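You operate a simulated robot arm through the tools that you are given. There is no shell and no other tool. Be economical: measure what you need, move in short steps, check, and stop when the job is done.

The job below is to be done with a simulated two-armed robot. You get a single attempt, and the scene is never put back.

## Task
Put the white tape from the tape rack on top of the green rack. Pick up the blue tape from the tape rack with one hand, pass it to the other hand and put it on the top wire shelf. Put the white cloth on the orange peg tray. Do these in any order.

Only the result counts: the job must be done as asked and must still hold three seconds after the hand-in. Knocking over, shifting, dropping, spilling or breaking anything else fails it. Flat cloth is picked up by pressing the open fingertips on it (5 to 10 N) and closing them slowly along it; thin cloth reads only 2 to 8 mm in the jaws.

## Robot
Two 7-joint arms with three-finger grippers on one trunk, on a base that drives. Base frame: it is fixed to the floor where the robot stands at the start and does not move with it; the origin is under the middle of the robot, x ahead of it, y to its left, z up. Readings come in m, degrees, newtons and seconds.
The left shoulder is at the start at [0.07, 0.165, 1.113], the right one opposite. With the tool pointing down near the work surface each hand reaches from about 0.36 to 0.88 m from the robot's upright axis, wherever it stands, measured 20 degrees to its own side. Places, roughly: green rack [-1.25, -1.25, 0.75]; orange peg tray (25x15x3 cm) [-3.7, -1, 0.8]; top wire shelf [-3, -1.5, 0.9]; white cloth (7x9x3 cm) [-1.2, -1.7, 0.8]. Payload 3.91 kg a hand.
Tool frame (each hand has its own): the origin (TCP) lies between the finger pads and is the grasp point; the fingertips stand 0.03 m ahead of it; z points along the fingers, y is the line along which they close. Largest opening 0.116 m; the body of the gripper starts 0.073 m behind the TCP.
Orientation is that of the tool frame in the base frame, as a unit quaternion [w, x, y, z]. With the fingers straight down and closing along the base's y, the tool's x points along the base's -x, its y along +y and its z along -z.

## Interface
- The arms move only by the tool apply_moves. It takes "left_rows", "right_rows" or both (then of equal length, played together; a hand with none holds still); each is a list of rows, each a list of 7 numbers: the shift along the base's x, y, z in m, then the turn, a rotation vector about the base's x, y, z in degrees, then the finger opening in m, from 0 to 0.116. In form: [[tx, ty, tz, rx, ry, rz, fingers], ...]. A call has 1 to 10 rows; each row is the pose to reach, as a shift and turn from the pose commanded when the call began. Each row takes 0.2 s and may step no farther than 0.05 m and 8.6 degrees from the row before; otherwise, or with a gripper value out of range, the whole call is refused. Where a pose cannot be reached the arm comes as near as it can. A force on the tool above 40 N (or 10 N above the force at the start of the call, whichever is more), or a blocked arm, ends the call early, and 0.2 s more pass. Each finger travels about 0.153 m/s and halts on what it meets, pressing with about 31 N; the grip force reading is that of the motor and also rises with nothing between the fingers. The clock runs only during rows and for 0.2 s after the last one: add rows that repeat a pose to give the fingers time. It gives the time, the measured TCP pose, the force on the tool (base axes), the opening and the grip force at its end, in the units of the frame above (readings bear some noise), with the torque about the TCP (base axes, N m) and any sound that the robot's microphone picked up.
- Cameras (640 x 400 px; columns grow to the right, rows downward): "scene" is now at [0.1323, 0.0368, 1.4373]; the picture's right is [0.40, -0.92, 0.00], its down [-0.47, -0.21, -0.86] and it looks along [0.78, 0.35, -0.52] (base axes); focal length 251 px, centre (320, 200). "left" rides on the left gripper at [0.075, 0.017, -0.088] in its tool frame; the picture's right is [-0.22, 0.97, 0.00], its down [-0.70, -0.16, -0.70] and it looks along [-0.68, -0.16, 0.71] (tool axes); focal length 247 px, centre (320, 200). "right" rides on the right gripper at [0.052, 0.056, -0.088] in its tool frame; the picture's right is [-0.73, 0.68, 0.00], its down [-0.49, -0.52, -0.70] and it looks along [-0.48, -0.51, 0.71] (tool axes); focal length 247 px, centre (320, 200). There is no depth. A picture from a camera that has moved, and an enlarged one, comes with that camera's place and axes in the base frame and with its lens.
- grab_frame(camera): a new picture of that camera. The clock stands still meanwhile.
- lift_body(by): slides the trunk up (or, below 0, down) by that many m; the arms and the scene camera ride with it, the base frame stays. It gives what a move gives, with no picture.
- base_move(legs): drives the robot by 1 to 6 legs, each [ahead, left, turn to the left] in m, m and degrees, along the robot's own axes; the way and the turn of a leg run together, so that a leg with both is an arc; at most 1.5 m and 180 degrees a leg. The arms and the cameras ride along, it lands a little off, and it stops where it bumps. It gives what a move gives.
- aim_head(pan, tilt): turns the head with the scene camera to pan (to the left, within 86 degrees either way) and tilt (down, from -29 to 69), counted from straight ahead of the robot. It gives what a move gives.
- inspect(camera, box): a new picture of the part [left, top, right, bottom] of that camera's present view, enlarged. The clock stands still meanwhile.
- close_job(): hands the job in; it is judged then, once.

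Work in short steps. Places have to be worked out from the pictures, the camera data and where the tool is seen: move nearer, look again, correct. Check each grasp and each placing, and mend what went wrong. You have 165 turns and 118 pictures in all, those below and enlarged ones among them. Open the grippers and draw the arms clear of the work before you hand the job in, unless the task says otherwise; then end with one line.

The tools are called after "Emit:" as a command line: name --argument value ..., lists and objects as JSON in quotes. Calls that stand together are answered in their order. apply_moves: Moves the arms, as the interface text tells. Its arguments: {"type":"object","properties":{"left_rows":{"type":"array"},"right_rows":{"type":"array"}},"required":[]} The other tools are called the same way: lift_body (by) slides the trunk up or down; base_move (legs) drives the base; aim_head (pan, tilt) turns the head that bears the scene camera; grab_frame (camera) takes a picture; inspect (camera, box) takes an enlarged picture of a part of a camera's view; close_job () hands the job in.

At the start:

```text
time_s: 0.0
left_eef_pos: [0.5095, 0.4952, 1.0657]
left_tool_rot: [0.0, 0.0, 1.0, 0.001]
left_contact_force: [0.4, 0.1, 0.1]
left_moment: [0.03, 0.04, -0.04]
left_gripper_width: 0.1157
left_grip_force: 0.1
right_eef_pos: [0.4295, -0.056, 1.1795]
right_tool_rot: [0.001, 0.0, 1.0, 0.0]
right_contact_force: [0.4, 0.2, -0.5]
right_moment: [0.0, 0.01, 0.02]
right_gripper_width: 0.116
right_grip_force: 0.1
trunk travel left (down, up): [-0.65, 0.19]
robot x, y, heading: [0.0016, 0.0011, 0.0]
head pan, tilt: [23.8, 31.1]
```

scene: 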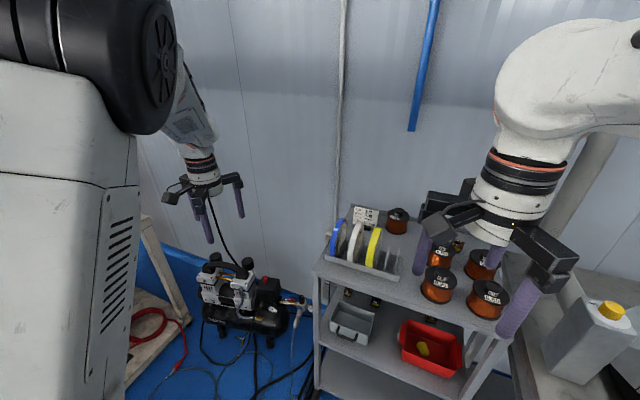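
right: 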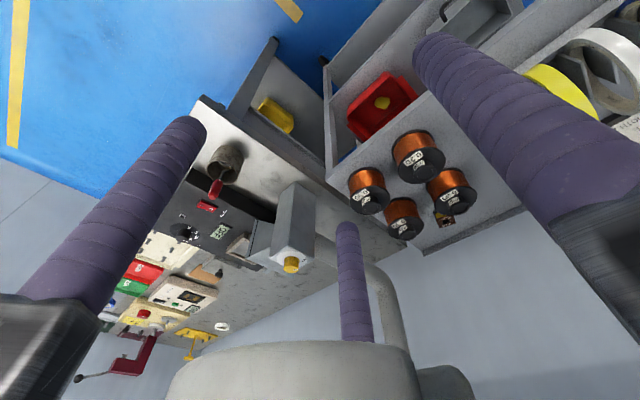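
left: 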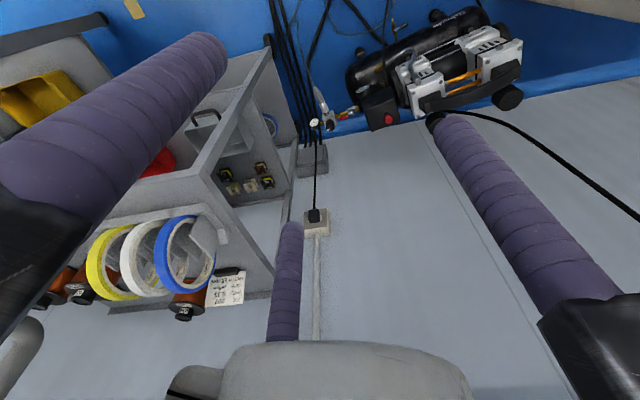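

I start by looking closer at the tape rack from the scene camera and the left hand camera.

Emit:
inspect --camera "scene" --box '[300, 180, 460, 290]'

Emit:
inspect --camera "left" --box '[60, 190, 260, 320]'

```text
3.64 times, centred on (380, 235) of scene
camera zoom: at [0.1323, 0.0368, 1.4373], right [0.4, -0.92, 0.0], down [-0.47, -0.21, -0.86], along [0.78, 0.35, -0.52], focal length 912 px, centre (102, 73)
```

zoom: 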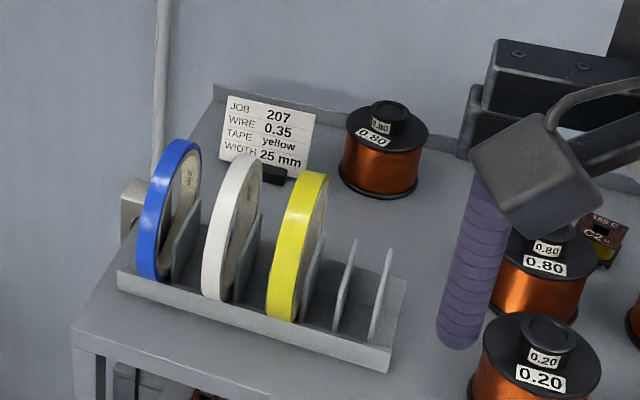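

```text
3.08 times, centred on (160, 255) of left
camera zoom: at [0.435, 0.5114, 1.1551], right [0.22, 0.97, 0.0], down [0.7, -0.16, 0.7], along [0.68, -0.16, -0.71], focal length 760 px, centre (812, 31)
```

zoom: 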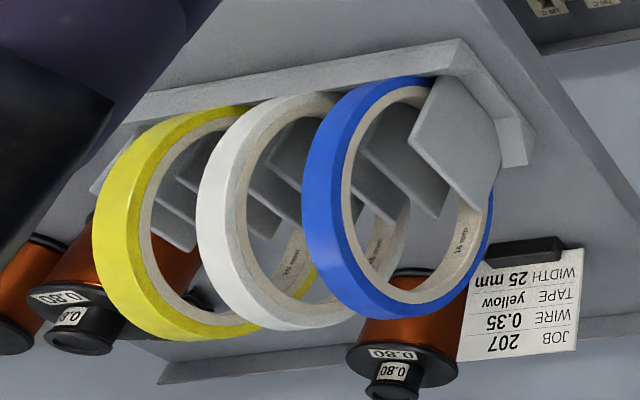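

Triangulating both views: the blue tape centre is about [0.712, 0.231, 0.933] and the white about [0.710, 0.177, 0.935]. Both have their axis along y, are about 0.12 across, and are spaced 0.055 apart. I bring the left hand above the blue tape at a safe height and move the right hand aside.

Emit:
apply_moves --left_rows '[[0.025, -0.033, 0.01, 0, 0, 0, 0.1], [0.05, -0.066, 0.02, 0, 0, 0, 0.08], [0.075, -0.099, 0.03, 0, 0, 0, 0.06], [0.1, -0.132, 0.03, 0, 0, 0, 0.05], [0.126, -0.165, 0.03, 0, 0, 0, 0.05], [0.152, -0.198, 0.03, 0, 0, 0, 0.05], [0.178, -0.231, 0.03, 0, 0, 0, 0.05], [0.2025, -0.264, 0.03, 0, 0, 0, 0.05], [0.2025, -0.264, 0.03, 0, 0, 0, 0.05]]' --right_rows '[[0, -0.03, 0, 0, 0, 0, 0.1], [0, -0.06, 0, 0, 0, 0, 0.08], [0, -0.09, 0, 0, 0, 0, 0.06], [0, -0.12, 0, 0, 0, 0, 0.05], [0, -0.15, 0, 0, 0, 0, 0.05], [0, -0.15, 0, 0, 0, 0, 0.05], [0, -0.15, 0, 0, 0, 0, 0.05], [0, -0.15, 0, 0, 0, 0, 0.05], [0, -0.15, 0, 0, 0, 0, 0.05]]'

Emit:
grab_frame --camera "left"

Emit:
grab_frame --camera "scene"

```text
time_s: 2.0
left_eef_pos: [0.7104, 0.2321, 1.094]
left_tool_rot: [0.0, 0.0, 1.0, -0.001]
left_contact_force: [-0.2, -0.3, 0.2]
left_moment: [-0.01, -0.02, 0.02]
left_gripper_width: 0.05
left_grip_force: 0.0
right_eef_pos: [0.43, -0.2051, 1.1805]
right_tool_rot: [0.0, 0.001, 1.0, 0.0]
right_contact_force: [-0.1, -0.3, 0.6]
right_moment: [-0.02, -0.02, -0.03]
right_gripper_width: 0.0501
right_grip_force: 0.0
trunk travel left (down, up): [-0.65, 0.19]
robot x, y, heading: [-0.001, 0.0018, 0.1]
head pan, tilt: [23.8, 31.1]
```

```text
112 pictures are left
camera left: at [0.6359, 0.2482, 1.1839], right [0.22, 0.97, 0.0], down [0.7, -0.16, 0.7], along [0.68, -0.16, -0.71], focal length 247 px, centre (320, 200)
```

left: 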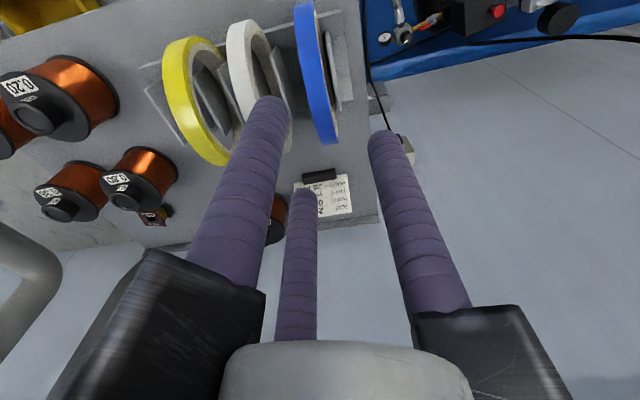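

```text
111 pictures are left
camera scene: at [0.1315, 0.0377, 1.4374], right [0.4, -0.92, 0.0], down [-0.47, -0.21, -0.86], along [0.78, 0.34, -0.52], focal length 251 px, centre (320, 200)
```

scene: 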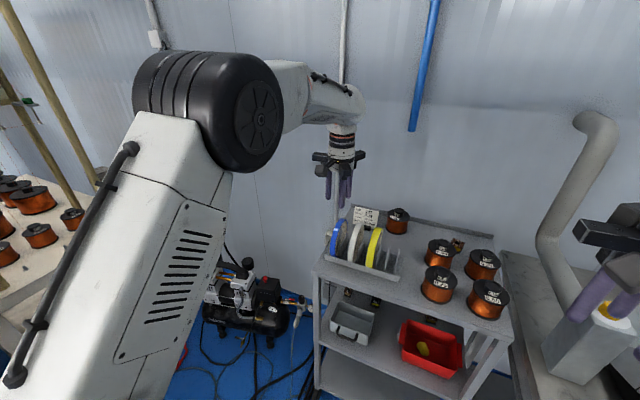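

The gripper shows one finger on its +y side and two on its -y side. The projected blue centre matches within about 3 px, so I descend partway and check that the fingers straddle it.

Emit:
apply_moves --left_rows '[[0, -0.001, -0.03, 0, 0, 0, 0.05], [0, -0.001, -0.06, 0, 0, 0, 0.05], [0, -0.001, -0.06, 0, 0, 0, 0.05]]'

Emit:
grab_frame --camera "left"

Emit:
inspect --camera "scene" --box '[300, 180, 420, 280]'

```text
time_s: 2.8
left_eef_pos: [0.7115, 0.2287, 1.0347]
left_tool_rot: [0.001, -0.001, 1.0, 0.0]
left_contact_force: [-0.8, 0.0, 0.3]
left_moment: [0.01, -0.05, -0.01]
left_gripper_width: 0.05
left_grip_force: 0.1
right_eef_pos: [0.4308, -0.2066, 1.1799]
right_tool_rot: [0.0, 0.0, 1.0, 0.0]
right_contact_force: [-0.4, 0.3, -1.0]
right_moment: [-0.02, 0.02, 0.02]
right_gripper_width: 0.05
right_grip_force: 0.1
trunk travel left (down, up): [-0.65, 0.19]
robot x, y, heading: [0.0002, -0.0035, 0.0]
head pan, tilt: [23.8, 31.1]
```

```text
110 pictures are left
camera left: at [0.6368, 0.2452, 1.1239], right [0.22, 0.97, 0.0], down [0.7, -0.16, 0.7], along [0.68, -0.16, -0.71], focal length 247 px, centre (320, 200)
```

left: 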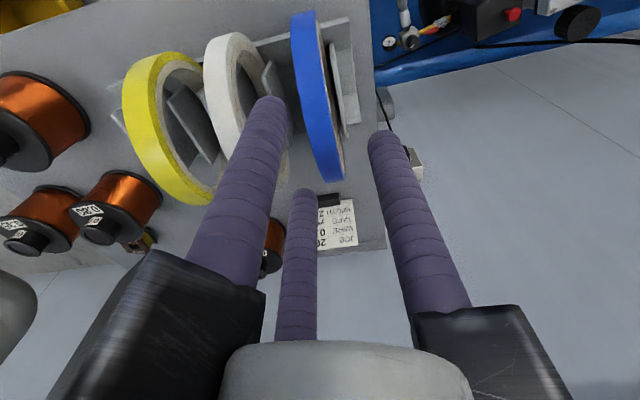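

```text
4.00 times, centred on (360, 230) of scene
camera zoom: at [0.1319, 0.0363, 1.4374], right [0.4, -0.92, 0.0], down [-0.47, -0.21, -0.86], along [0.78, 0.35, -0.52], focal length 1004 px, centre (160, 80)
```

zoom: 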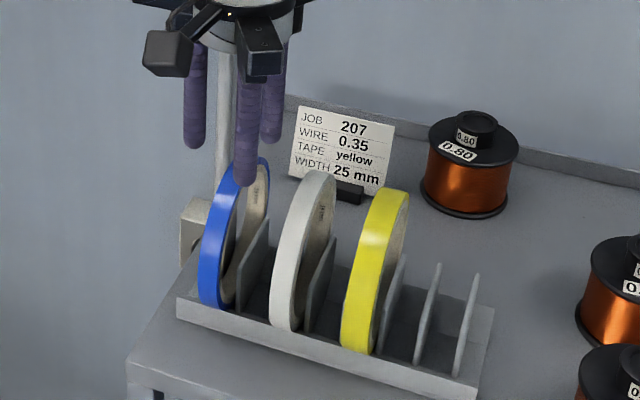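

The tape looks about 18 mm wide and the rack is square to the axes. I descend in force-watched steps to z 0.985.

Emit:
apply_moves --left_rows '[[0.0, 0.002, -0.02, 0, 0, 0, 0.05], [0.0, 0.002, -0.035, 0, 0, 0, 0.05], [0.0, 0.002, -0.05, 0, 0, 0, 0.05], [0.0, 0.002, -0.05, 0, 0, 0, 0.05]]'

Emit:
inspect --camera "scene" --box '[300, 180, 420, 280]'

Emit:
grab_frame --camera "left"

```text
time_s: 3.8
left_eef_pos: [0.7116, 0.2305, 0.9859]
left_tool_rot: [0.001, 0.0, 1.0, 0.001]
left_contact_force: [-0.1, -0.3, -0.2]
left_moment: [0.02, 0.03, 0.01]
left_gripper_width: 0.0501
left_grip_force: 0.0
right_eef_pos: [0.4305, -0.2066, 1.1796]
right_tool_rot: [0.0, 0.0, 1.0, -0.001]
right_contact_force: [-0.2, 0.3, 0.0]
right_moment: [0.0, -0.02, 0.03]
right_gripper_width: 0.0498
right_grip_force: 0.0
trunk travel left (down, up): [-0.65, 0.19]
robot x, y, heading: [-0.0016, -0.0022, -0.1]
head pan, tilt: [23.8, 31.1]
```

```text
4.00 times, centred on (360, 230) of scene
camera zoom: at [0.1322, 0.0366, 1.4374], right [0.4, -0.92, 0.0], down [-0.47, -0.21, -0.86], along [0.78, 0.35, -0.52], focal length 1004 px, centre (160, 80)
```

zoom: 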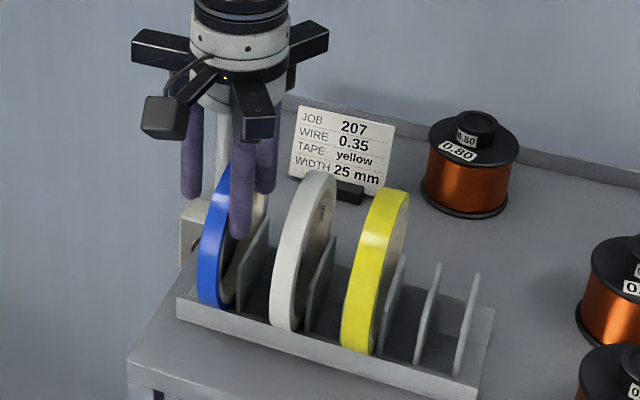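

```text
107 pictures are left
camera left: at [0.6374, 0.2472, 1.0753], right [0.22, 0.97, 0.0], down [0.7, -0.16, 0.7], along [0.68, -0.16, -0.71], focal length 247 px, centre (320, 200)
```

left: 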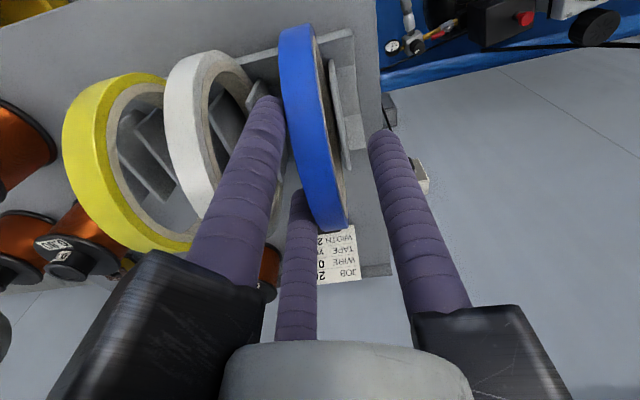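

The fingers straddle the blue tape and contact nothing, but it sits nearer the -y pair. I shift 3 mm toward -y and close.

Emit:
apply_moves --left_rows '[[0, -0.003, 0, 0, 0, 0, 0.05], [0, -0.003, 0, 0, 0, 0, 0.035], [0, -0.003, 0, 0, 0, 0, 0.02], [0, -0.003, 0, 0, 0, 0, 0.005], [0, -0.003, 0, 0, 0, 0, 0.005], [0, -0.003, 0, 0, 0, 0, 0.005]]'

Emit:
grab_frame --camera "left"

```text
time_s: 5.2
left_eef_pos: [0.7122, 0.2271, 0.9863]
left_tool_rot: [0.0, 0.0, 1.0, 0.001]
left_contact_force: [0.1, -2.0, -0.1]
left_moment: [-0.07, 0.02, -0.02]
left_gripper_width: 0.0257
left_grip_force: 31.2
right_eef_pos: [0.4314, -0.2051, 1.1802]
right_tool_rot: [0.0, 0.0, 1.0, 0.0]
right_contact_force: [0.6, 0.0, -0.1]
right_moment: [-0.04, 0.02, -0.05]
right_gripper_width: 0.0501
right_grip_force: 0.0
trunk travel left (down, up): [-0.65, 0.19]
robot x, y, heading: [-0.0015, 0.0044, 0.1]
head pan, tilt: [23.8, 31.1]
```

```text
106 pictures are left
camera left: at [0.6376, 0.2442, 1.0753], right [0.22, 0.97, 0.0], down [0.7, -0.16, 0.7], along [0.68, -0.16, -0.71], focal length 247 px, centre (320, 200)
```

left: 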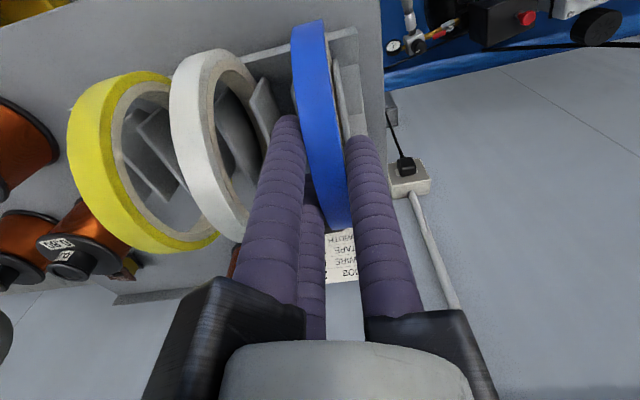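

The blue tape is gripped at 25.7 mm wide, with 31 N. I lift it straight up slowly.

Emit:
apply_moves --left_rows '[[0, 0, 0.02, 0, 0, 0, 0.005], [0, 0, 0.05, 0, 0, 0, 0.005], [0, 0, 0.08, 0, 0, 0, 0.005], [0, 0, 0.12, 0, 0, 0, 0.005], [0, 0, 0.16, 0, 0, 0, 0.005], [0, 0, 0.2, 0, 0, 0, 0.005], [0, 0, 0.2, 0, 0, 0, 0.005]]'

Emit:
grab_frame --camera "scene"

```text
time_s: 6.8
left_eef_pos: [0.7126, 0.2295, 1.1858]
left_tool_rot: [-0.001, 0.0, 1.0, 0.001]
left_contact_force: [-0.1, 1.0, -0.1]
left_moment: [0.02, -0.02, -0.01]
left_gripper_width: 0.0254
left_grip_force: 31.1
right_eef_pos: [0.4309, -0.2059, 1.18]
right_tool_rot: [0.0, 0.0, 1.0, -0.001]
right_contact_force: [-0.1, 1.1, 1.2]
right_moment: [0.03, 0.01, 0.02]
right_gripper_width: 0.05
right_grip_force: 0.1
trunk travel left (down, up): [-0.65, 0.19]
robot x, y, heading: [-0.0031, 0.0061, 0.1]
head pan, tilt: [23.8, 31.1]
```

```text
105 pictures are left
camera scene: at [0.133, 0.0368, 1.4373], right [0.4, -0.92, 0.0], down [-0.47, -0.21, -0.86], along [0.78, 0.35, -0.52], focal length 251 px, centre (320, 200)
```

scene: 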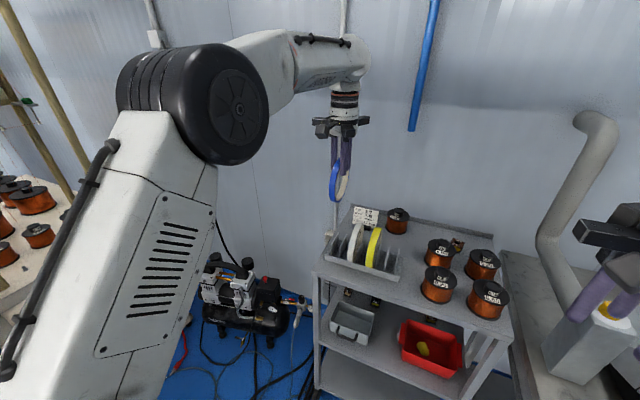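

The blue tape came out cleanly and the neighbours stayed put. I retract the left hand to its side while the right hand advances high over the cart.

Emit:
apply_moves --left_rows '[[-0.025, 0.03, 0.02, 0, 0, 0, 0.005], [-0.055, 0.06, 0.03, 0, 0, 0, 0.005], [-0.085, 0.09, 0.03, 0, 0, 0, 0.005], [-0.115, 0.12, 0.03, 0, 0, 0, 0.005], [-0.145, 0.15, 0.03, 0, 0, 0, 0.005], [-0.175, 0.18, 0.03, 0, 0, 0, 0.005], [-0.205, 0.21, 0.03, 0, 0, 0, 0.005], [-0.235, 0.24, 0.03, 0, 0, 0, 0.005], [-0.25, 0.26, 0.03, 0, 0, 0, 0.005], [-0.25, 0.26, 0.03, 0, 0, 0, 0.005]]' --right_rows '[[0, 0, 0, 0, 0, 0, 0.05], [0.02, 0.01, 0, 0, 0, 0, 0.05], [0.05, 0.03, 0, 0, 0, 0, 0.05], [0.08, 0.06, 0, 0, 0, 0, 0.05], [0.11, 0.09, 0, 0, 0, 0, 0.05], [0.14, 0.12, 0, 0, 0, 0, 0.05], [0.17, 0.15, 0, 0, 0, 0, 0.05], [0.2, 0.18, 0, 0, 0, 0, 0.05], [0.23, 0.21, 0, 0, 0, 0, 0.05], [0.26, 0.24, 0, 0, 0, 0, 0.05]]'

```text
time_s: 9.0
left_eef_pos: [0.4644, 0.4904, 1.2129]
left_tool_rot: [-0.002, 0.001, 1.0, -0.002]
left_contact_force: [0.6, 0.0, -1.4]
left_moment: [-0.02, 0.05, -0.04]
left_gripper_width: 0.0256
left_grip_force: 31.2
right_eef_pos: [0.6929, 0.0335, 1.176]
right_tool_rot: [-0.002, 0.0, 1.0, -0.001]
right_contact_force: [1.2, -0.1, 0.1]
right_moment: [0.0, 0.04, -0.01]
right_gripper_width: 0.0498
right_grip_force: 0.0
trunk travel left (down, up): [-0.65, 0.19]
robot x, y, heading: [-0.0039, 0.001, 0.3]
head pan, tilt: [23.8, 31.1]
```

Now the right hand goes above the white tape at z about 1.09.

Emit:
apply_moves --right_rows '[[0.005, 0.04, -0.02, 0, 0, 0, 0.05], [0.01, 0.08, -0.04, 0, 0, 0, 0.05], [0.015, 0.12, -0.06, 0, 0, 0, 0.05], [0.018, 0.141, -0.085, 0, 0, 0, 0.05], [0.018, 0.141, -0.085, 0, 0, 0, 0.05]]'

Emit:
grab_frame --camera "right"

Emit:
inspect --camera "scene" --box '[300, 180, 420, 280]'

```text
time_s: 10.2
left_eef_pos: [0.4628, 0.4876, 1.2133]
left_tool_rot: [0.0, 0.0, 1.0, 0.001]
left_contact_force: [0.1, 0.3, 0.1]
left_moment: [0.0, 0.02, 0.03]
left_gripper_width: 0.0252
left_grip_force: 30.7
right_eef_pos: [0.6867, 0.1476, 1.102]
right_tool_rot: [0.0, -0.001, 1.0, -0.001]
right_contact_force: [-0.4, 0.3, -0.5]
right_moment: [-0.03, 0.06, -0.01]
right_gripper_width: 0.0499
right_grip_force: 0.0
right hand out of reach, approached as far as the arm can: row 2, 3, 4, 5
trunk travel left (down, up): [-0.65, 0.19]
robot x, y, heading: [0.0025, -0.0002, -0.2]
head pan, tilt: [23.8, 31.1]
```

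```text
104 pictures are left
camera right: at [0.634, 0.2025, 1.1887], right [0.73, 0.68, 0.0], down [0.49, -0.52, 0.7], along [0.48, -0.51, -0.71], focal length 247 px, centre (320, 200)
```

right: 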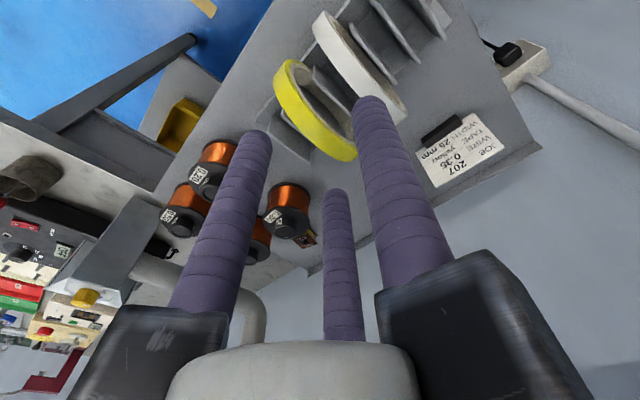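

```text
4.00 times, centred on (360, 230) of scene
camera zoom: at [0.133, 0.0368, 1.4372], right [0.4, -0.92, 0.0], down [-0.47, -0.21, -0.86], along [0.78, 0.34, -0.52], focal length 1004 px, centre (160, 80)
```

zoom: 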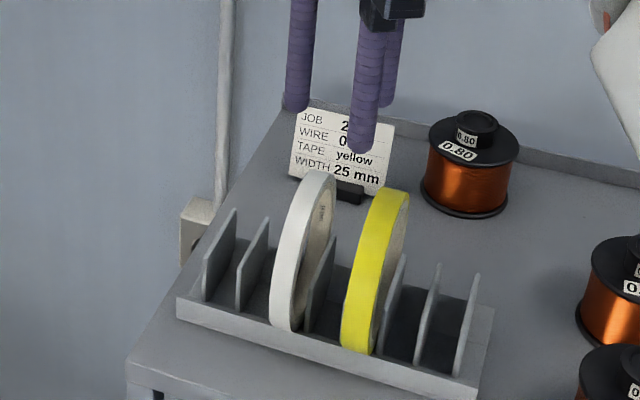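

The right arm is at its reach limit, so I shift the base 0.15 m to the left, with both hands high and clear.

Emit:
base_move --legs '[[0, 0.15, 0]]'

Emit:
grab_frame --camera "right"

Emit:
grab_frame --camera "scene"

```text
time_s: 11.6
left_eef_pos: [0.4641, 0.6364, 1.2159]
left_tool_rot: [0.0, 0.002, 1.0, 0.001]
left_contact_force: [0.1, -1.5, -0.5]
left_moment: [0.01, 0.0, 0.02]
left_gripper_width: 0.0254
left_grip_force: 30.9
right_eef_pos: [0.6867, 0.2908, 1.1021]
right_tool_rot: [0.0, 0.002, 1.0, -0.001]
right_contact_force: [0.3, 0.5, -0.7]
right_moment: [0.02, 0.03, -0.02]
right_gripper_width: 0.0498
right_grip_force: 0.1
trunk travel left (down, up): [-0.65, 0.19]
robot x, y, heading: [-0.0012, 0.1497, -0.3]
head pan, tilt: [23.8, 31.1]
```

```text
102 pictures are left
camera right: at [0.6352, 0.3472, 1.1898], right [0.73, 0.68, 0.0], down [0.48, -0.53, 0.7], along [0.47, -0.51, -0.71], focal length 247 px, centre (320, 200)
```

right: 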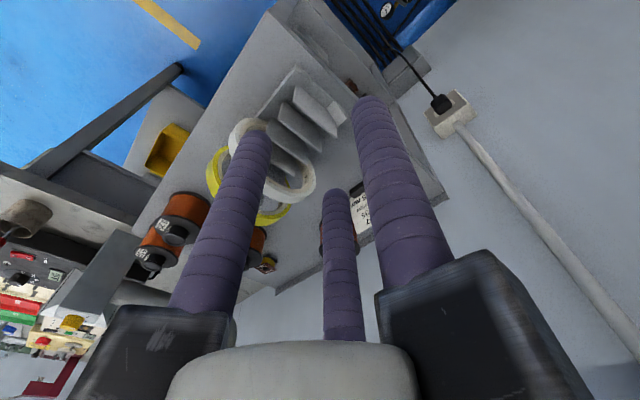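

```text
101 pictures are left
camera scene: at [0.1327, 0.1843, 1.4374], right [0.4, -0.92, 0.0], down [-0.47, -0.21, -0.86], along [0.79, 0.34, -0.52], focal length 251 px, centre (320, 200)
```

scene: 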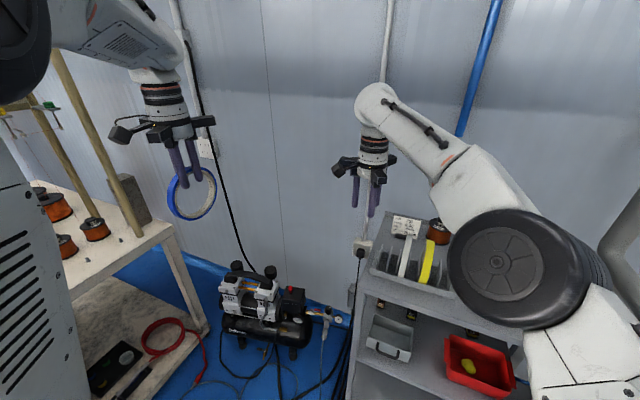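

From the right camera the white centre is about [0.712, 0.174, 0.933]. I move the right hand over it.

Emit:
apply_moves --right_rows '[[0.01, -0.04, 0, 0, 0, 0, 0.05], [0.02, -0.08, 0, 0, 0, 0, 0.05], [0.025, -0.117, 0, 0, 0, 0, 0.05], [0.025, -0.117, -0.03, 0, 0, 0, 0.05], [0.025, -0.117, -0.03, 0, 0, 0, 0.05]]'

Emit:
grab_frame --camera "right"

Emit:
inspect --camera "scene" --box '[340, 180, 460, 300]'

```text
time_s: 12.8
left_eef_pos: [0.4633, 0.6358, 1.216]
left_tool_rot: [0.001, 0.001, 1.0, 0.001]
left_contact_force: [0.0, 0.3, -0.4]
left_moment: [-0.01, -0.02, -0.03]
left_gripper_width: 0.0254
left_grip_force: 31.4
right_eef_pos: [0.7126, 0.1771, 1.0734]
right_tool_rot: [0.0, 0.002, 1.0, 0.0]
right_contact_force: [-0.7, -0.3, 0.1]
right_moment: [0.03, -0.03, 0.01]
right_gripper_width: 0.0502
right_grip_force: 0.0
trunk travel left (down, up): [-0.65, 0.19]
robot x, y, heading: [0.0023, 0.1487, -0.2]
head pan, tilt: [23.8, 31.1]
```

```text
100 pictures are left
camera right: at [0.6608, 0.2324, 1.1603], right [0.73, 0.68, 0.0], down [0.48, -0.52, 0.7], along [0.47, -0.51, -0.71], focal length 247 px, centre (320, 200)
```

right: 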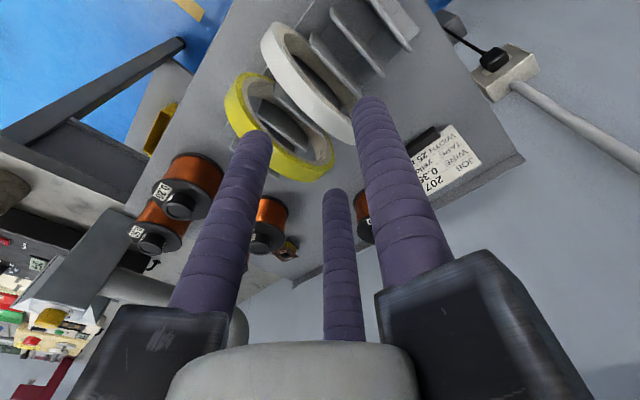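

```text
3.33 times, centred on (400, 240) of scene
camera zoom: at [0.1326, 0.1855, 1.4373], right [0.4, -0.92, 0.0], down [-0.47, -0.21, -0.86], along [0.79, 0.34, -0.52], focal length 836 px, centre (53, 67)
```

zoom: 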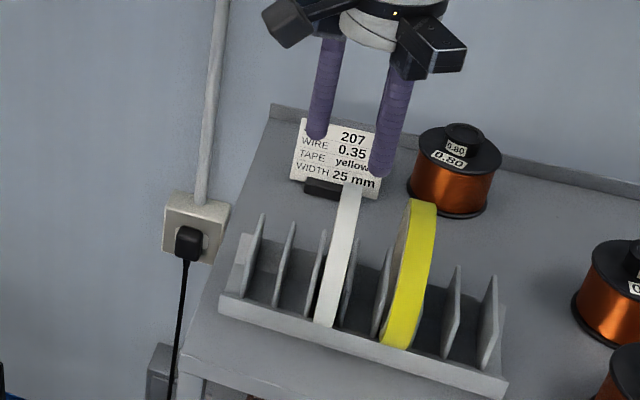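

The white tape is edge-on to the camera, so y is about 0.175. I nudge by -2 mm and descend to z about 0.986.

Emit:
apply_moves --right_rows '[[0, -0.002, -0.03, 0, 0, 0, 0.05], [0, -0.002, -0.05, 0, 0, 0, 0.05], [0, -0.002, -0.07, 0, 0, 0, 0.05], [0, -0.002, -0.087, 0, 0, 0, 0.05], [0, -0.002, -0.087, 0, 0, 0, 0.05]]'

Emit:
grab_frame --camera "right"

Emit:
inspect --camera "scene" --box '[340, 180, 460, 300]'

```text
time_s: 14.0
left_eef_pos: [0.4641, 0.6367, 1.2146]
left_tool_rot: [0.0, 0.002, 1.0, 0.0]
left_contact_force: [-0.6, 0.3, -0.5]
left_moment: [0.02, -0.02, -0.02]
left_gripper_width: 0.0254
left_grip_force: 30.5
right_eef_pos: [0.7117, 0.1736, 0.9858]
right_tool_rot: [0.0, 0.001, 1.0, 0.0]
right_contact_force: [-0.9, 0.0, 0.6]
right_moment: [0.02, 0.01, 0.0]
right_gripper_width: 0.0501
right_grip_force: 0.1
trunk travel left (down, up): [-0.65, 0.19]
robot x, y, heading: [-0.0011, 0.1494, -0.0]
head pan, tilt: [23.8, 31.1]
```

```text
98 pictures are left
camera right: at [0.6599, 0.229, 1.0723], right [0.73, 0.68, 0.0], down [0.48, -0.52, 0.7], along [0.48, -0.51, -0.71], focal length 247 px, centre (320, 200)
```

right: 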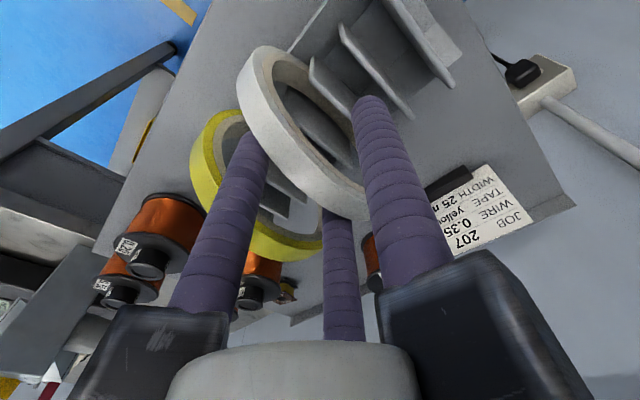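

```text
3.33 times, centred on (400, 240) of scene
camera zoom: at [0.1324, 0.1853, 1.4374], right [0.4, -0.92, 0.0], down [-0.47, -0.21, -0.86], along [0.79, 0.34, -0.52], focal length 836 px, centre (53, 67)
```

zoom: 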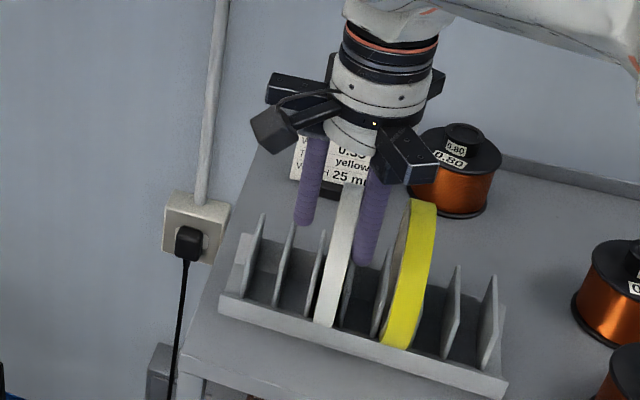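

It straddles the tape with no contact. I shift 3 mm to -y to centre, close and then check.

Emit:
apply_moves --right_rows '[[0, -0.003, 0, 0, 0, 0, 0.05], [0, -0.003, 0, 0, 0, 0, 0.035], [0, -0.003, 0, 0, 0, 0, 0.02], [0, -0.003, 0, 0, 0, 0, 0.005], [0, -0.003, 0, 0, 0, 0, 0.005], [0, -0.003, 0, 0, 0, 0, 0.005]]'

```text
time_s: 15.4
left_eef_pos: [0.4638, 0.6365, 1.2153]
left_tool_rot: [0.0, 0.002, 1.0, 0.0]
left_contact_force: [0.2, 1.0, -0.5]
left_moment: [0.0, -0.02, -0.01]
left_gripper_width: 0.025
left_grip_force: 30.9
right_eef_pos: [0.7121, 0.1707, 0.9855]
right_tool_rot: [0.0, 0.002, 1.0, 0.0]
right_contact_force: [-0.8, -0.3, 0.1]
right_moment: [-0.04, 0.03, -0.02]
right_gripper_width: 0.0254
right_grip_force: 30.7
trunk travel left (down, up): [-0.65, 0.19]
robot x, y, heading: [0.0016, 0.1549, -0.2]
head pan, tilt: [23.8, 31.1]
```

The white tape is gripped at 25.4 mm. I lift it straight up.

Emit:
apply_moves --right_rows '[[0, 0, 0.02, 0, 0, 0, 0.005], [0, 0, 0.05, 0, 0, 0, 0.005], [0, 0, 0.08, 0, 0, 0, 0.005], [0, 0, 0.12, 0, 0, 0, 0.005], [0, 0, 0.16, 0, 0, 0, 0.005], [0, 0, 0.2, 0, 0, 0, 0.005], [-0.03, 0, 0.21, 0, 0, 0, 0.005], [-0.07, 0, 0.22, 0, 0, 0, 0.005], [-0.11, -0.02, 0.22, 0, 0, 0, 0.005], [-0.15, -0.04, 0.22, 0, 0, 0, 0.005]]'

Emit:
grab_frame --camera "scene"

```text
time_s: 17.6
left_eef_pos: [0.4602, 0.6369, 1.2174]
left_tool_rot: [0.002, 0.002, 1.0, 0.001]
left_contact_force: [-1.0, -0.5, -0.8]
left_moment: [0.01, -0.03, 0.01]
left_gripper_width: 0.0253
left_grip_force: 31.1
right_eef_pos: [0.5599, 0.1281, 1.2059]
right_tool_rot: [0.002, 0.002, 1.0, 0.001]
right_contact_force: [-0.5, -0.4, -0.5]
right_moment: [0.01, -0.02, 0.02]
right_gripper_width: 0.0252
right_grip_force: 31.2
trunk travel left (down, up): [-0.65, 0.19]
robot x, y, heading: [0.0029, 0.1495, -0.4]
head pan, tilt: [23.8, 31.1]
```

```text
96 pictures are left
camera scene: at [0.1295, 0.1843, 1.4377], right [0.4, -0.92, 0.0], down [-0.47, -0.21, -0.86], along [0.79, 0.34, -0.51], focal length 251 px, centre (320, 200)
```

scene: 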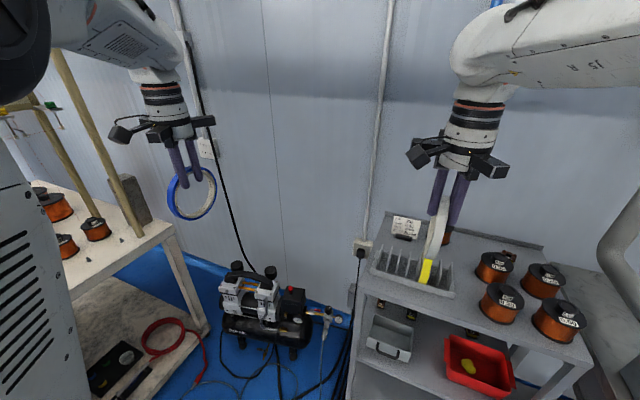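

Both tapes are held. I tuck the right hand closer and look to the right with the head to plan the drive.

Emit:
apply_moves --right_rows '[[-0.03, -0.03, 0, 0, 0, 0, 0.005], [-0.06, -0.06, 0, 0, 0, 0, 0.005], [-0.09, -0.09, 0, 0, 0, 0, 0.005], [-0.12, -0.12, 0, 0, 0, 0, 0.005], [-0.14, -0.15, 0, 0, 0, 0, 0.005]]' --left_rows '[[0, -0.02, 0, 0, 0, 0, 0.005], [0, -0.04, 0, 0, 0, 0, 0.005], [0, -0.06, 0, 0, 0, 0, 0.005], [-0.02, -0.08, 0, 0, 0, 0, 0.005], [-0.04, -0.09, 0, 0, 0, 0, 0.005]]'

Emit:
aim_head --pan -80 --tilt 20

Emit:
grab_frame --camera "scene"

```text
time_s: 18.8
left_eef_pos: [0.4247, 0.5518, 1.2057]
left_tool_rot: [-0.001, -0.001, 1.0, -0.027]
left_contact_force: [-0.7, -0.4, -0.1]
left_moment: [0.0, 0.0, 0.02]
left_gripper_width: 0.0253
left_grip_force: 30.7
right_eef_pos: [0.4231, -0.0204, 1.2071]
right_tool_rot: [0.0, 0.002, 1.0, 0.001]
right_contact_force: [-0.5, 0.2, -1.2]
right_moment: [0.0, 0.0, -0.01]
right_gripper_width: 0.0252
right_grip_force: 30.9
trunk travel left (down, up): [-0.65, 0.19]
robot x, y, heading: [-0.001, 0.1465, -0.2]
head pan, tilt: [23.8, 31.1]
```

```text
time_s: 20.6
left_eef_pos: [0.424, 0.5553, 1.2052]
left_tool_rot: [-0.003, -0.002, 1.0, -0.027]
left_contact_force: [-0.5, -0.3, -1.3]
left_moment: [-0.02, 0.0, 0.01]
left_gripper_width: 0.0252
left_grip_force: 31.8
right_eef_pos: [0.4226, -0.0193, 1.207]
right_tool_rot: [0.0, 0.002, 1.0, -0.001]
right_contact_force: [0.6, 0.0, -1.1]
right_moment: [-0.05, -0.02, -0.01]
right_gripper_width: 0.0252
right_grip_force: 30.8
trunk travel left (down, up): [-0.65, 0.19]
robot x, y, heading: [-0.0021, 0.1488, -0.2]
head pan, tilt: [-80.0, 20.0]
```

```text
95 pictures are left
camera scene: at [0.1347, 0.1828, 1.4403], right [0.37, -0.93, 0.0], down [-0.45, -0.18, -0.87], along [0.81, 0.32, -0.49], focal length 251 px, centre (320, 200)
```

scene: 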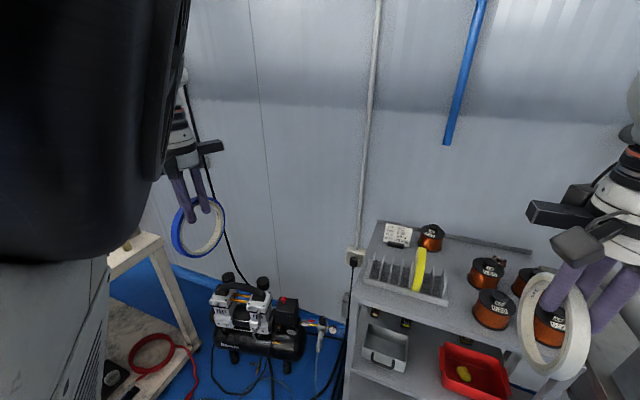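

That frame was taken before the head had finished turning, so I grab another.

Emit:
grab_frame --camera "scene"

```text
94 pictures are left
camera scene: at [0.1347, 0.1828, 1.4403], right [0.37, -0.93, 0.0], down [-0.45, -0.18, -0.87], along [0.81, 0.32, -0.49], focal length 251 px, centre (320, 200)
```

scene: 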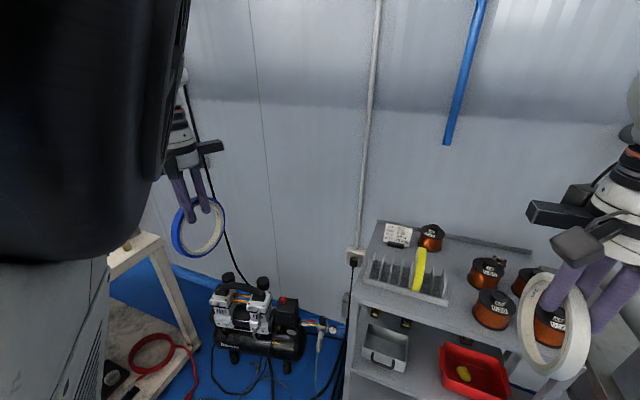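

The head still needs clock time to turn, so I let time pass with a hold move and look again.

Emit:
apply_moves --right_rows '[[0, 0, 0, 0, 0, 0, 0.005], [0, 0, 0, 0, 0, 0, 0.005], [0, 0, 0, 0, 0, 0, 0.005], [0, 0, 0, 0, 0, 0, 0.005], [0, 0, 0, 0, 0, 0, 0.005]]'

Emit:
grab_frame --camera "scene"

```text
time_s: 21.8
left_eef_pos: [0.4244, 0.5563, 1.2064]
left_tool_rot: [-0.001, -0.004, 1.0, -0.025]
left_contact_force: [0.8, -0.4, -0.3]
left_moment: [-0.04, 0.05, -0.03]
left_gripper_width: 0.0252
left_grip_force: 30.4
right_eef_pos: [0.4232, -0.0184, 1.206]
right_tool_rot: [0.001, 0.001, 1.0, 0.0]
right_contact_force: [0.0, 0.6, -0.4]
right_moment: [0.0, 0.01, -0.02]
right_gripper_width: 0.0253
right_grip_force: 31.6
trunk travel left (down, up): [-0.65, 0.19]
robot x, y, heading: [-0.0047, 0.1472, -0.0]
head pan, tilt: [-80.0, 20.0]
```

```text
93 pictures are left
camera scene: at [0.0667, 0.0578, 1.4551], right [-0.98, -0.17, 0.0], down [-0.06, 0.34, -0.94], along [0.16, -0.93, -0.34], focal length 251 px, centre (320, 200)
```

scene: 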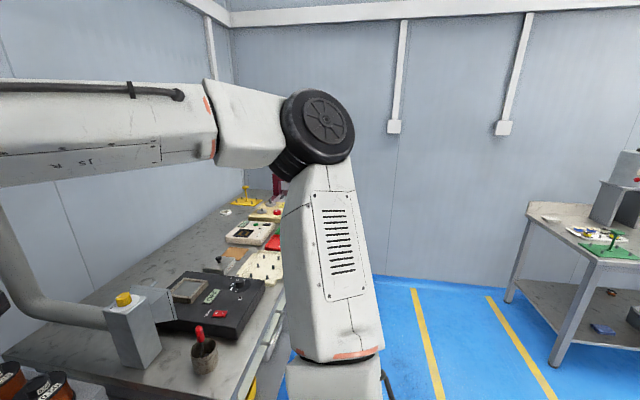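

Ahead to the right is a table with a green item, likely the green rack. I back up 0.45 m and turn right to face it.

Emit:
base_move --legs '[[-0.45, 0, 0], [0, 0, -90]]'

Emit:
aim_head --pan 25 --tilt 25

Emit:
apply_moves --right_rows '[[0, 0, 0, 0, 0, 0, 0.005], [0, 0, 0, 0, 0, 0, 0.005], [0, 0, 0, 0, 0, 0, 0.005], [0, 0, 0, 0, 0, 0, 0.005], [0, 0, 0, 0, 0, 0, 0.005]]'

Emit:
grab_frame --camera "scene"

```text
time_s: 28.3
left_eef_pos: [-0.0283, -0.2657, 1.2074]
left_tool_rot: [-0.018, 0.698, 0.715, -0.017]
left_contact_force: [-0.2, -0.1, -0.7]
left_moment: [-0.02, 0.01, 0.0]
left_gripper_width: 0.0252
left_grip_force: 30.8
right_eef_pos: [-0.6007, -0.275, 1.2067]
right_tool_rot: [0.0, 0.702, 0.713, -0.001]
right_contact_force: [0.4, -0.3, 0.2]
right_moment: [0.04, 0.02, 0.0]
right_gripper_width: 0.025
right_grip_force: 30.3
trunk travel left (down, up): [-0.65, 0.19]
robot x, y, heading: [-0.4399, 0.1494, -89.2]
head pan, tilt: [-80.0, 20.0]
```

```text
time_s: 30.1
left_eef_pos: [-0.0272, -0.2652, 1.2074]
left_tool_rot: [-0.019, 0.698, 0.716, -0.018]
left_contact_force: [0.7, 0.0, -0.5]
left_moment: [0.0, 0.02, 0.02]
left_gripper_width: 0.0253
left_grip_force: 30.6
right_eef_pos: [-0.6009, -0.2761, 1.2064]
right_tool_rot: [0.001, 0.701, 0.713, 0.001]
right_contact_force: [-0.4, -0.3, -1.4]
right_moment: [0.02, 0.04, 0.03]
right_gripper_width: 0.0253
right_grip_force: 30.8
trunk travel left (down, up): [-0.65, 0.19]
robot x, y, heading: [-0.4427, 0.1538, -89.3]
head pan, tilt: [25.0, 25.0]
```

```text
time_s: 31.3
left_eef_pos: [-0.0279, -0.2649, 1.2068]
left_tool_rot: [-0.019, 0.698, 0.715, -0.019]
left_contact_force: [-0.4, -0.5, -0.5]
left_moment: [0.01, -0.01, -0.02]
left_gripper_width: 0.0251
left_grip_force: 31.1
right_eef_pos: [-0.6019, -0.2743, 1.2052]
right_tool_rot: [-0.001, 0.701, 0.713, 0.0]
right_contact_force: [0.3, 0.0, 0.1]
right_moment: [0.0, 0.0, 0.04]
right_gripper_width: 0.0254
right_grip_force: 31.1
trunk travel left (down, up): [-0.65, 0.19]
robot x, y, heading: [-0.4394, 0.1478, -89.3]
head pan, tilt: [25.0, 25.0]
```

```text
92 pictures are left
camera scene: at [-0.401, 0.0173, 1.447], right [-0.9, -0.44, 0.0], down [-0.18, 0.38, -0.91], along [0.4, -0.81, -0.42], focal length 251 px, centre (320, 200)
```

scene: 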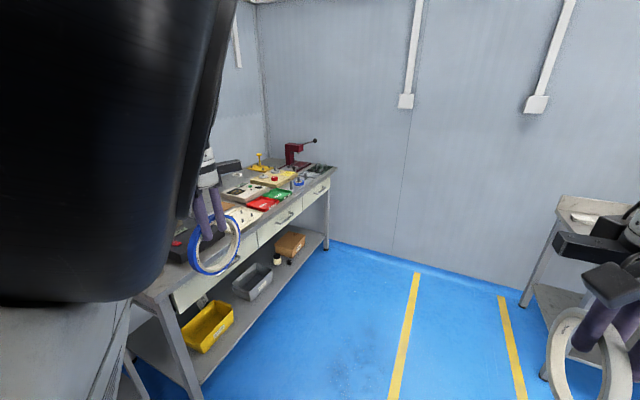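

The green table is to the right, so I pan the head right and look again.

Emit:
aim_head --pan -40 --tilt 25

Emit:
apply_moves --right_rows '[[0, 0, 0, 0, 0, 0, 0.005], [0, 0, 0, 0, 0, 0, 0.005], [0, 0, 0, 0, 0, 0, 0.005], [0, 0, 0, 0, 0, 0, 0.005], [0, 0, 0, 0, 0, 0, 0.005]]'

Emit:
grab_frame --camera "scene"

```text
time_s: 32.7
left_eef_pos: [-0.0274, -0.2658, 1.2077]
left_tool_rot: [-0.019, 0.698, 0.715, -0.018]
left_contact_force: [0.2, -0.2, -1.2]
left_moment: [0.02, 0.0, 0.0]
left_gripper_width: 0.025
left_grip_force: 31.1
right_eef_pos: [-0.6017, -0.2755, 1.2056]
right_tool_rot: [0.001, 0.701, 0.713, 0.0]
right_contact_force: [0.1, -1.1, -0.5]
right_moment: [0.04, -0.02, 0.05]
right_gripper_width: 0.025
right_grip_force: 31.0
trunk travel left (down, up): [-0.65, 0.19]
robot x, y, heading: [-0.4406, 0.1542, -88.9]
head pan, tilt: [-40.0, 25.0]
```

```text
time_s: 33.9
left_eef_pos: [-0.0273, -0.2651, 1.2069]
left_tool_rot: [-0.019, 0.699, 0.715, -0.02]
left_contact_force: [0.0, -0.5, -0.6]
left_moment: [0.0, -0.01, -0.02]
left_gripper_width: 0.0255
left_grip_force: 31.1
right_eef_pos: [-0.6005, -0.2752, 1.2071]
right_tool_rot: [0.0, 0.702, 0.713, 0.001]
right_contact_force: [-0.1, -0.2, -0.3]
right_moment: [0.03, 0.02, -0.02]
right_gripper_width: 0.0251
right_grip_force: 30.9
trunk travel left (down, up): [-0.65, 0.19]
robot x, y, heading: [-0.4437, 0.1515, -88.9]
head pan, tilt: [-40.0, 25.0]
```

```text
91 pictures are left
camera scene: at [-0.4994, 0.0287, 1.447], right [-0.78, 0.63, 0.0], down [0.27, 0.33, -0.91], along [-0.57, -0.7, -0.42], focal length 251 px, centre (320, 200)
```

scene: 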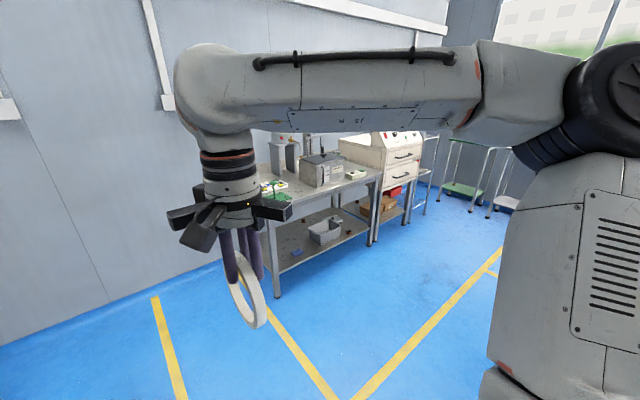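

The work table runs along the -y wall, with the green item on its near end. I drive to about [-1.1, -0.5], still facing -y, keep the hands high, and look down.

Emit:
base_move --legs '[[0.35, -0.4, 0], [0.3, -0.35, 0]]'

Emit:
aim_head --pan 0 --tilt 40

Emit:
apply_moves --right_rows '[[0, 0, 0, 0, 0, 0, 0.005], [0, 0, 0, 0, 0, 0, 0.005], [0, 0, 0, 0, 0, 0, 0.005], [0, 0, 0, 0, 0, 0, 0.005], [0, 0, 0, 0, 0, 0, 0.005]]'

Emit:
grab_frame --camera "scene"

```text
time_s: 39.3
left_eef_pos: [-0.7688, -0.9314, 1.2064]
left_tool_rot: [-0.02, 0.698, 0.716, -0.02]
left_contact_force: [0.1, -0.4, -0.1]
left_moment: [-0.04, -0.01, -0.01]
left_gripper_width: 0.0252
left_grip_force: 30.9
right_eef_pos: [-1.343, -0.9408, 1.2067]
right_tool_rot: [0.0, 0.702, 0.712, 0.001]
right_contact_force: [-0.1, -0.7, -0.6]
right_moment: [0.0, 0.0, 0.01]
right_gripper_width: 0.0254
right_grip_force: 30.9
trunk travel left (down, up): [-0.65, 0.19]
robot x, y, heading: [-1.1834, -0.5188, -89.4]
head pan, tilt: [-40.0, 25.0]
```

```text
time_s: 40.4
left_eef_pos: [-0.7669, -0.9311, 1.2076]
left_tool_rot: [-0.021, 0.698, 0.715, -0.02]
left_contact_force: [-0.2, 0.3, -0.8]
left_moment: [0.01, 0.0, 0.01]
left_gripper_width: 0.025
left_grip_force: 30.5
right_eef_pos: [-1.343, -0.9406, 1.2055]
right_tool_rot: [0.0, 0.702, 0.712, 0.0]
right_contact_force: [0.7, -0.3, -1.4]
right_moment: [-0.01, 0.01, -0.04]
right_gripper_width: 0.0253
right_grip_force: 31.4
trunk travel left (down, up): [-0.65, 0.19]
robot x, y, heading: [-1.1806, -0.5165, -89.1]
head pan, tilt: [0.0, 40.0]
```

```text
time_s: 41.6
left_eef_pos: [-0.7678, -0.9327, 1.2067]
left_tool_rot: [-0.022, 0.698, 0.716, -0.021]
left_contact_force: [0.7, 0.2, -1.3]
left_moment: [0.02, 0.03, 0.01]
left_gripper_width: 0.0252
left_grip_force: 30.9
right_eef_pos: [-1.3425, -0.9414, 1.2062]
right_tool_rot: [0.0, 0.702, 0.712, 0.001]
right_contact_force: [1.0, 0.8, -0.7]
right_moment: [-0.01, 0.0, -0.02]
right_gripper_width: 0.0251
right_grip_force: 31.0
trunk travel left (down, up): [-0.65, 0.19]
robot x, y, heading: [-1.1846, -0.5148, -88.9]
head pan, tilt: [0.0, 40.0]
```

```text
90 pictures are left
camera scene: at [-1.1863, -0.6511, 1.4254], right [-1.0, 0.05, 0.0], down [0.03, 0.63, -0.78], along [-0.04, -0.78, -0.63], focal length 251 px, centre (320, 200)
```

scene: 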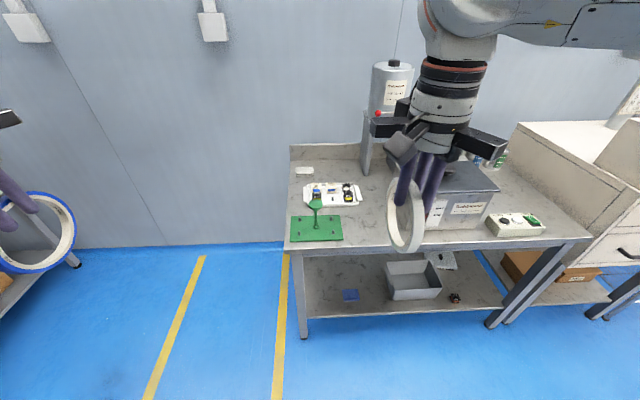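

Emit:
inspect --camera "scene" --box '[270, 140, 400, 260]'

```text
3.33 times, centred on (335, 200) of scene
camera zoom: at [-1.1863, -0.6511, 1.4254], right [-1.0, 0.05, 0.0], down [0.03, 0.63, -0.78], along [-0.04, -0.78, -0.63], focal length 836 px, centre (270, 200)
```

zoom: 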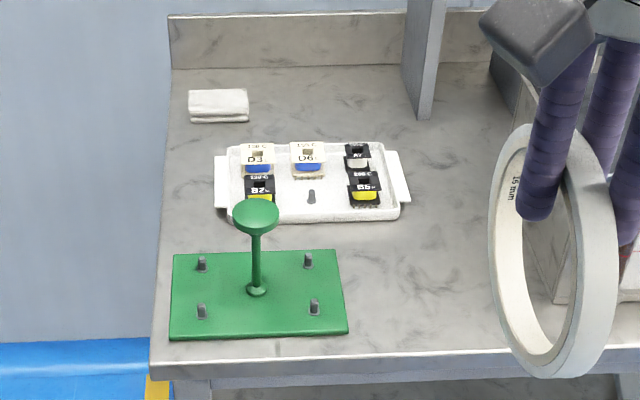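

The green rack is a plate with four pins and a centre post with a small disc about 5 cm across. The white ring, with a hole of about 9 cm, can lie flat around the post. I lower the trunk 0.2 m for reach and a second view to triangulate.

Emit:
lift_body --by -0.2

Emit:
inspect --camera "scene" --box '[270, 110, 400, 230]'

```text
time_s: 43.8
left_eef_pos: [-0.7675, -0.9311, 1.0053]
left_tool_rot: [-0.022, 0.698, 0.715, -0.019]
left_contact_force: [-1.3, 0.9, -1.0]
left_moment: [0.02, -0.03, 0.02]
left_gripper_width: 0.0255
left_grip_force: 31.4
right_eef_pos: [-1.3416, -0.9408, 1.0054]
right_tool_rot: [-0.001, 0.702, 0.713, 0.0]
right_contact_force: [0.2, 0.6, -0.7]
right_moment: [0.01, -0.01, -0.02]
right_gripper_width: 0.0252
right_grip_force: 31.0
trunk travel left (down, up): [-0.45, 0.39]
robot x, y, heading: [-1.1848, -0.5146, -89.3]
head pan, tilt: [0.0, 40.0]
```

```text
3.33 times, centred on (335, 170) of scene
camera zoom: at [-1.1858, -0.6508, 1.2252], right [-1.0, 0.05, 0.0], down [0.03, 0.63, -0.78], along [-0.04, -0.78, -0.63], focal length 836 px, centre (270, 300)
```

zoom: 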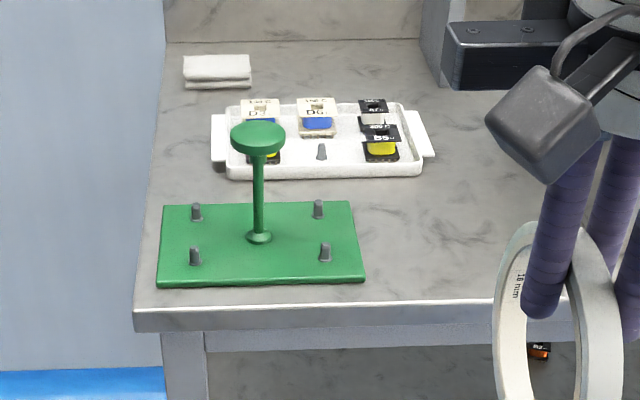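

Triangulated: the post disc is about [-1.207, -1.30, 0.879], the plate top is z≈0.77 and the table front edge is y≈-1.21. I rotate the right tool to point forward with the ring flat (closing axis vertical), first part, while moving forward and up.

Emit:
apply_moves --right_rows '[[0.005, -0.015, 0.005, -4.94, -4.94, -4.94, 0.005], [0.01, -0.03, 0.01, -9.88, -9.88, -9.88, 0.005], [0.015, -0.045, 0.015, -14.82, -14.82, -14.82, 0.005], [0.02, -0.06, 0.02, -19.76, -19.76, -19.76, 0.005], [0.025, -0.075, 0.025, -24.7, -24.7, -24.7, 0.005], [0.03, -0.09, 0.03, -29.64, -29.64, -29.64, 0.005], [0.035, -0.105, 0.035, -34.58, -34.58, -34.58, 0.005], [0.04, -0.12, 0.04, -39.52, -39.52, -39.52, 0.005], [0.045, -0.135, 0.045, -44.46, -44.46, -44.46, 0.005], [0.05, -0.15, 0.05, -49.4, -49.4, -49.4, 0.005]]'

Emit:
grab_frame --camera "scene"

```text
time_s: 46.0
left_eef_pos: [-0.7668, -0.932, 1.0066]
left_tool_rot: [-0.022, 0.698, 0.716, -0.02]
left_contact_force: [0.5, -0.5, -0.7]
left_moment: [0.01, 0.02, -0.01]
left_gripper_width: 0.0256
left_grip_force: 31.3
right_eef_pos: [-1.2917, -1.0901, 1.0559]
right_tool_rot: [0.555, 0.794, 0.248, -0.005]
right_contact_force: [0.2, -0.1, 0.2]
right_moment: [0.07, 0.02, -0.05]
right_gripper_width: 0.0253
right_grip_force: 31.1
trunk travel left (down, up): [-0.45, 0.39]
robot x, y, heading: [-1.1813, -0.5157, -89.3]
head pan, tilt: [0.0, 40.0]
```

```text
87 pictures are left
camera scene: at [-1.1849, -0.651, 1.2248], right [-1.0, 0.04, 0.0], down [0.03, 0.63, -0.77], along [-0.03, -0.77, -0.63], focal length 251 px, centre (320, 200)
```

scene: 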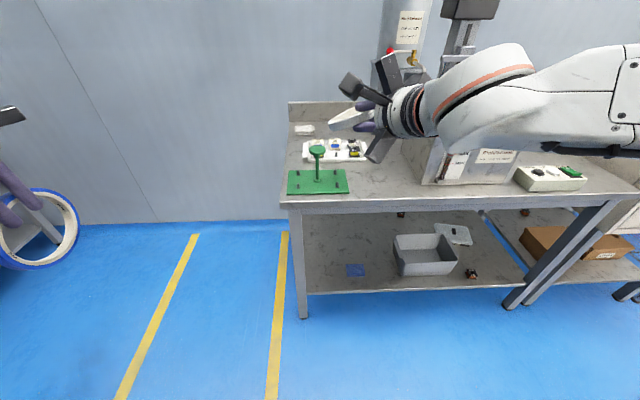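

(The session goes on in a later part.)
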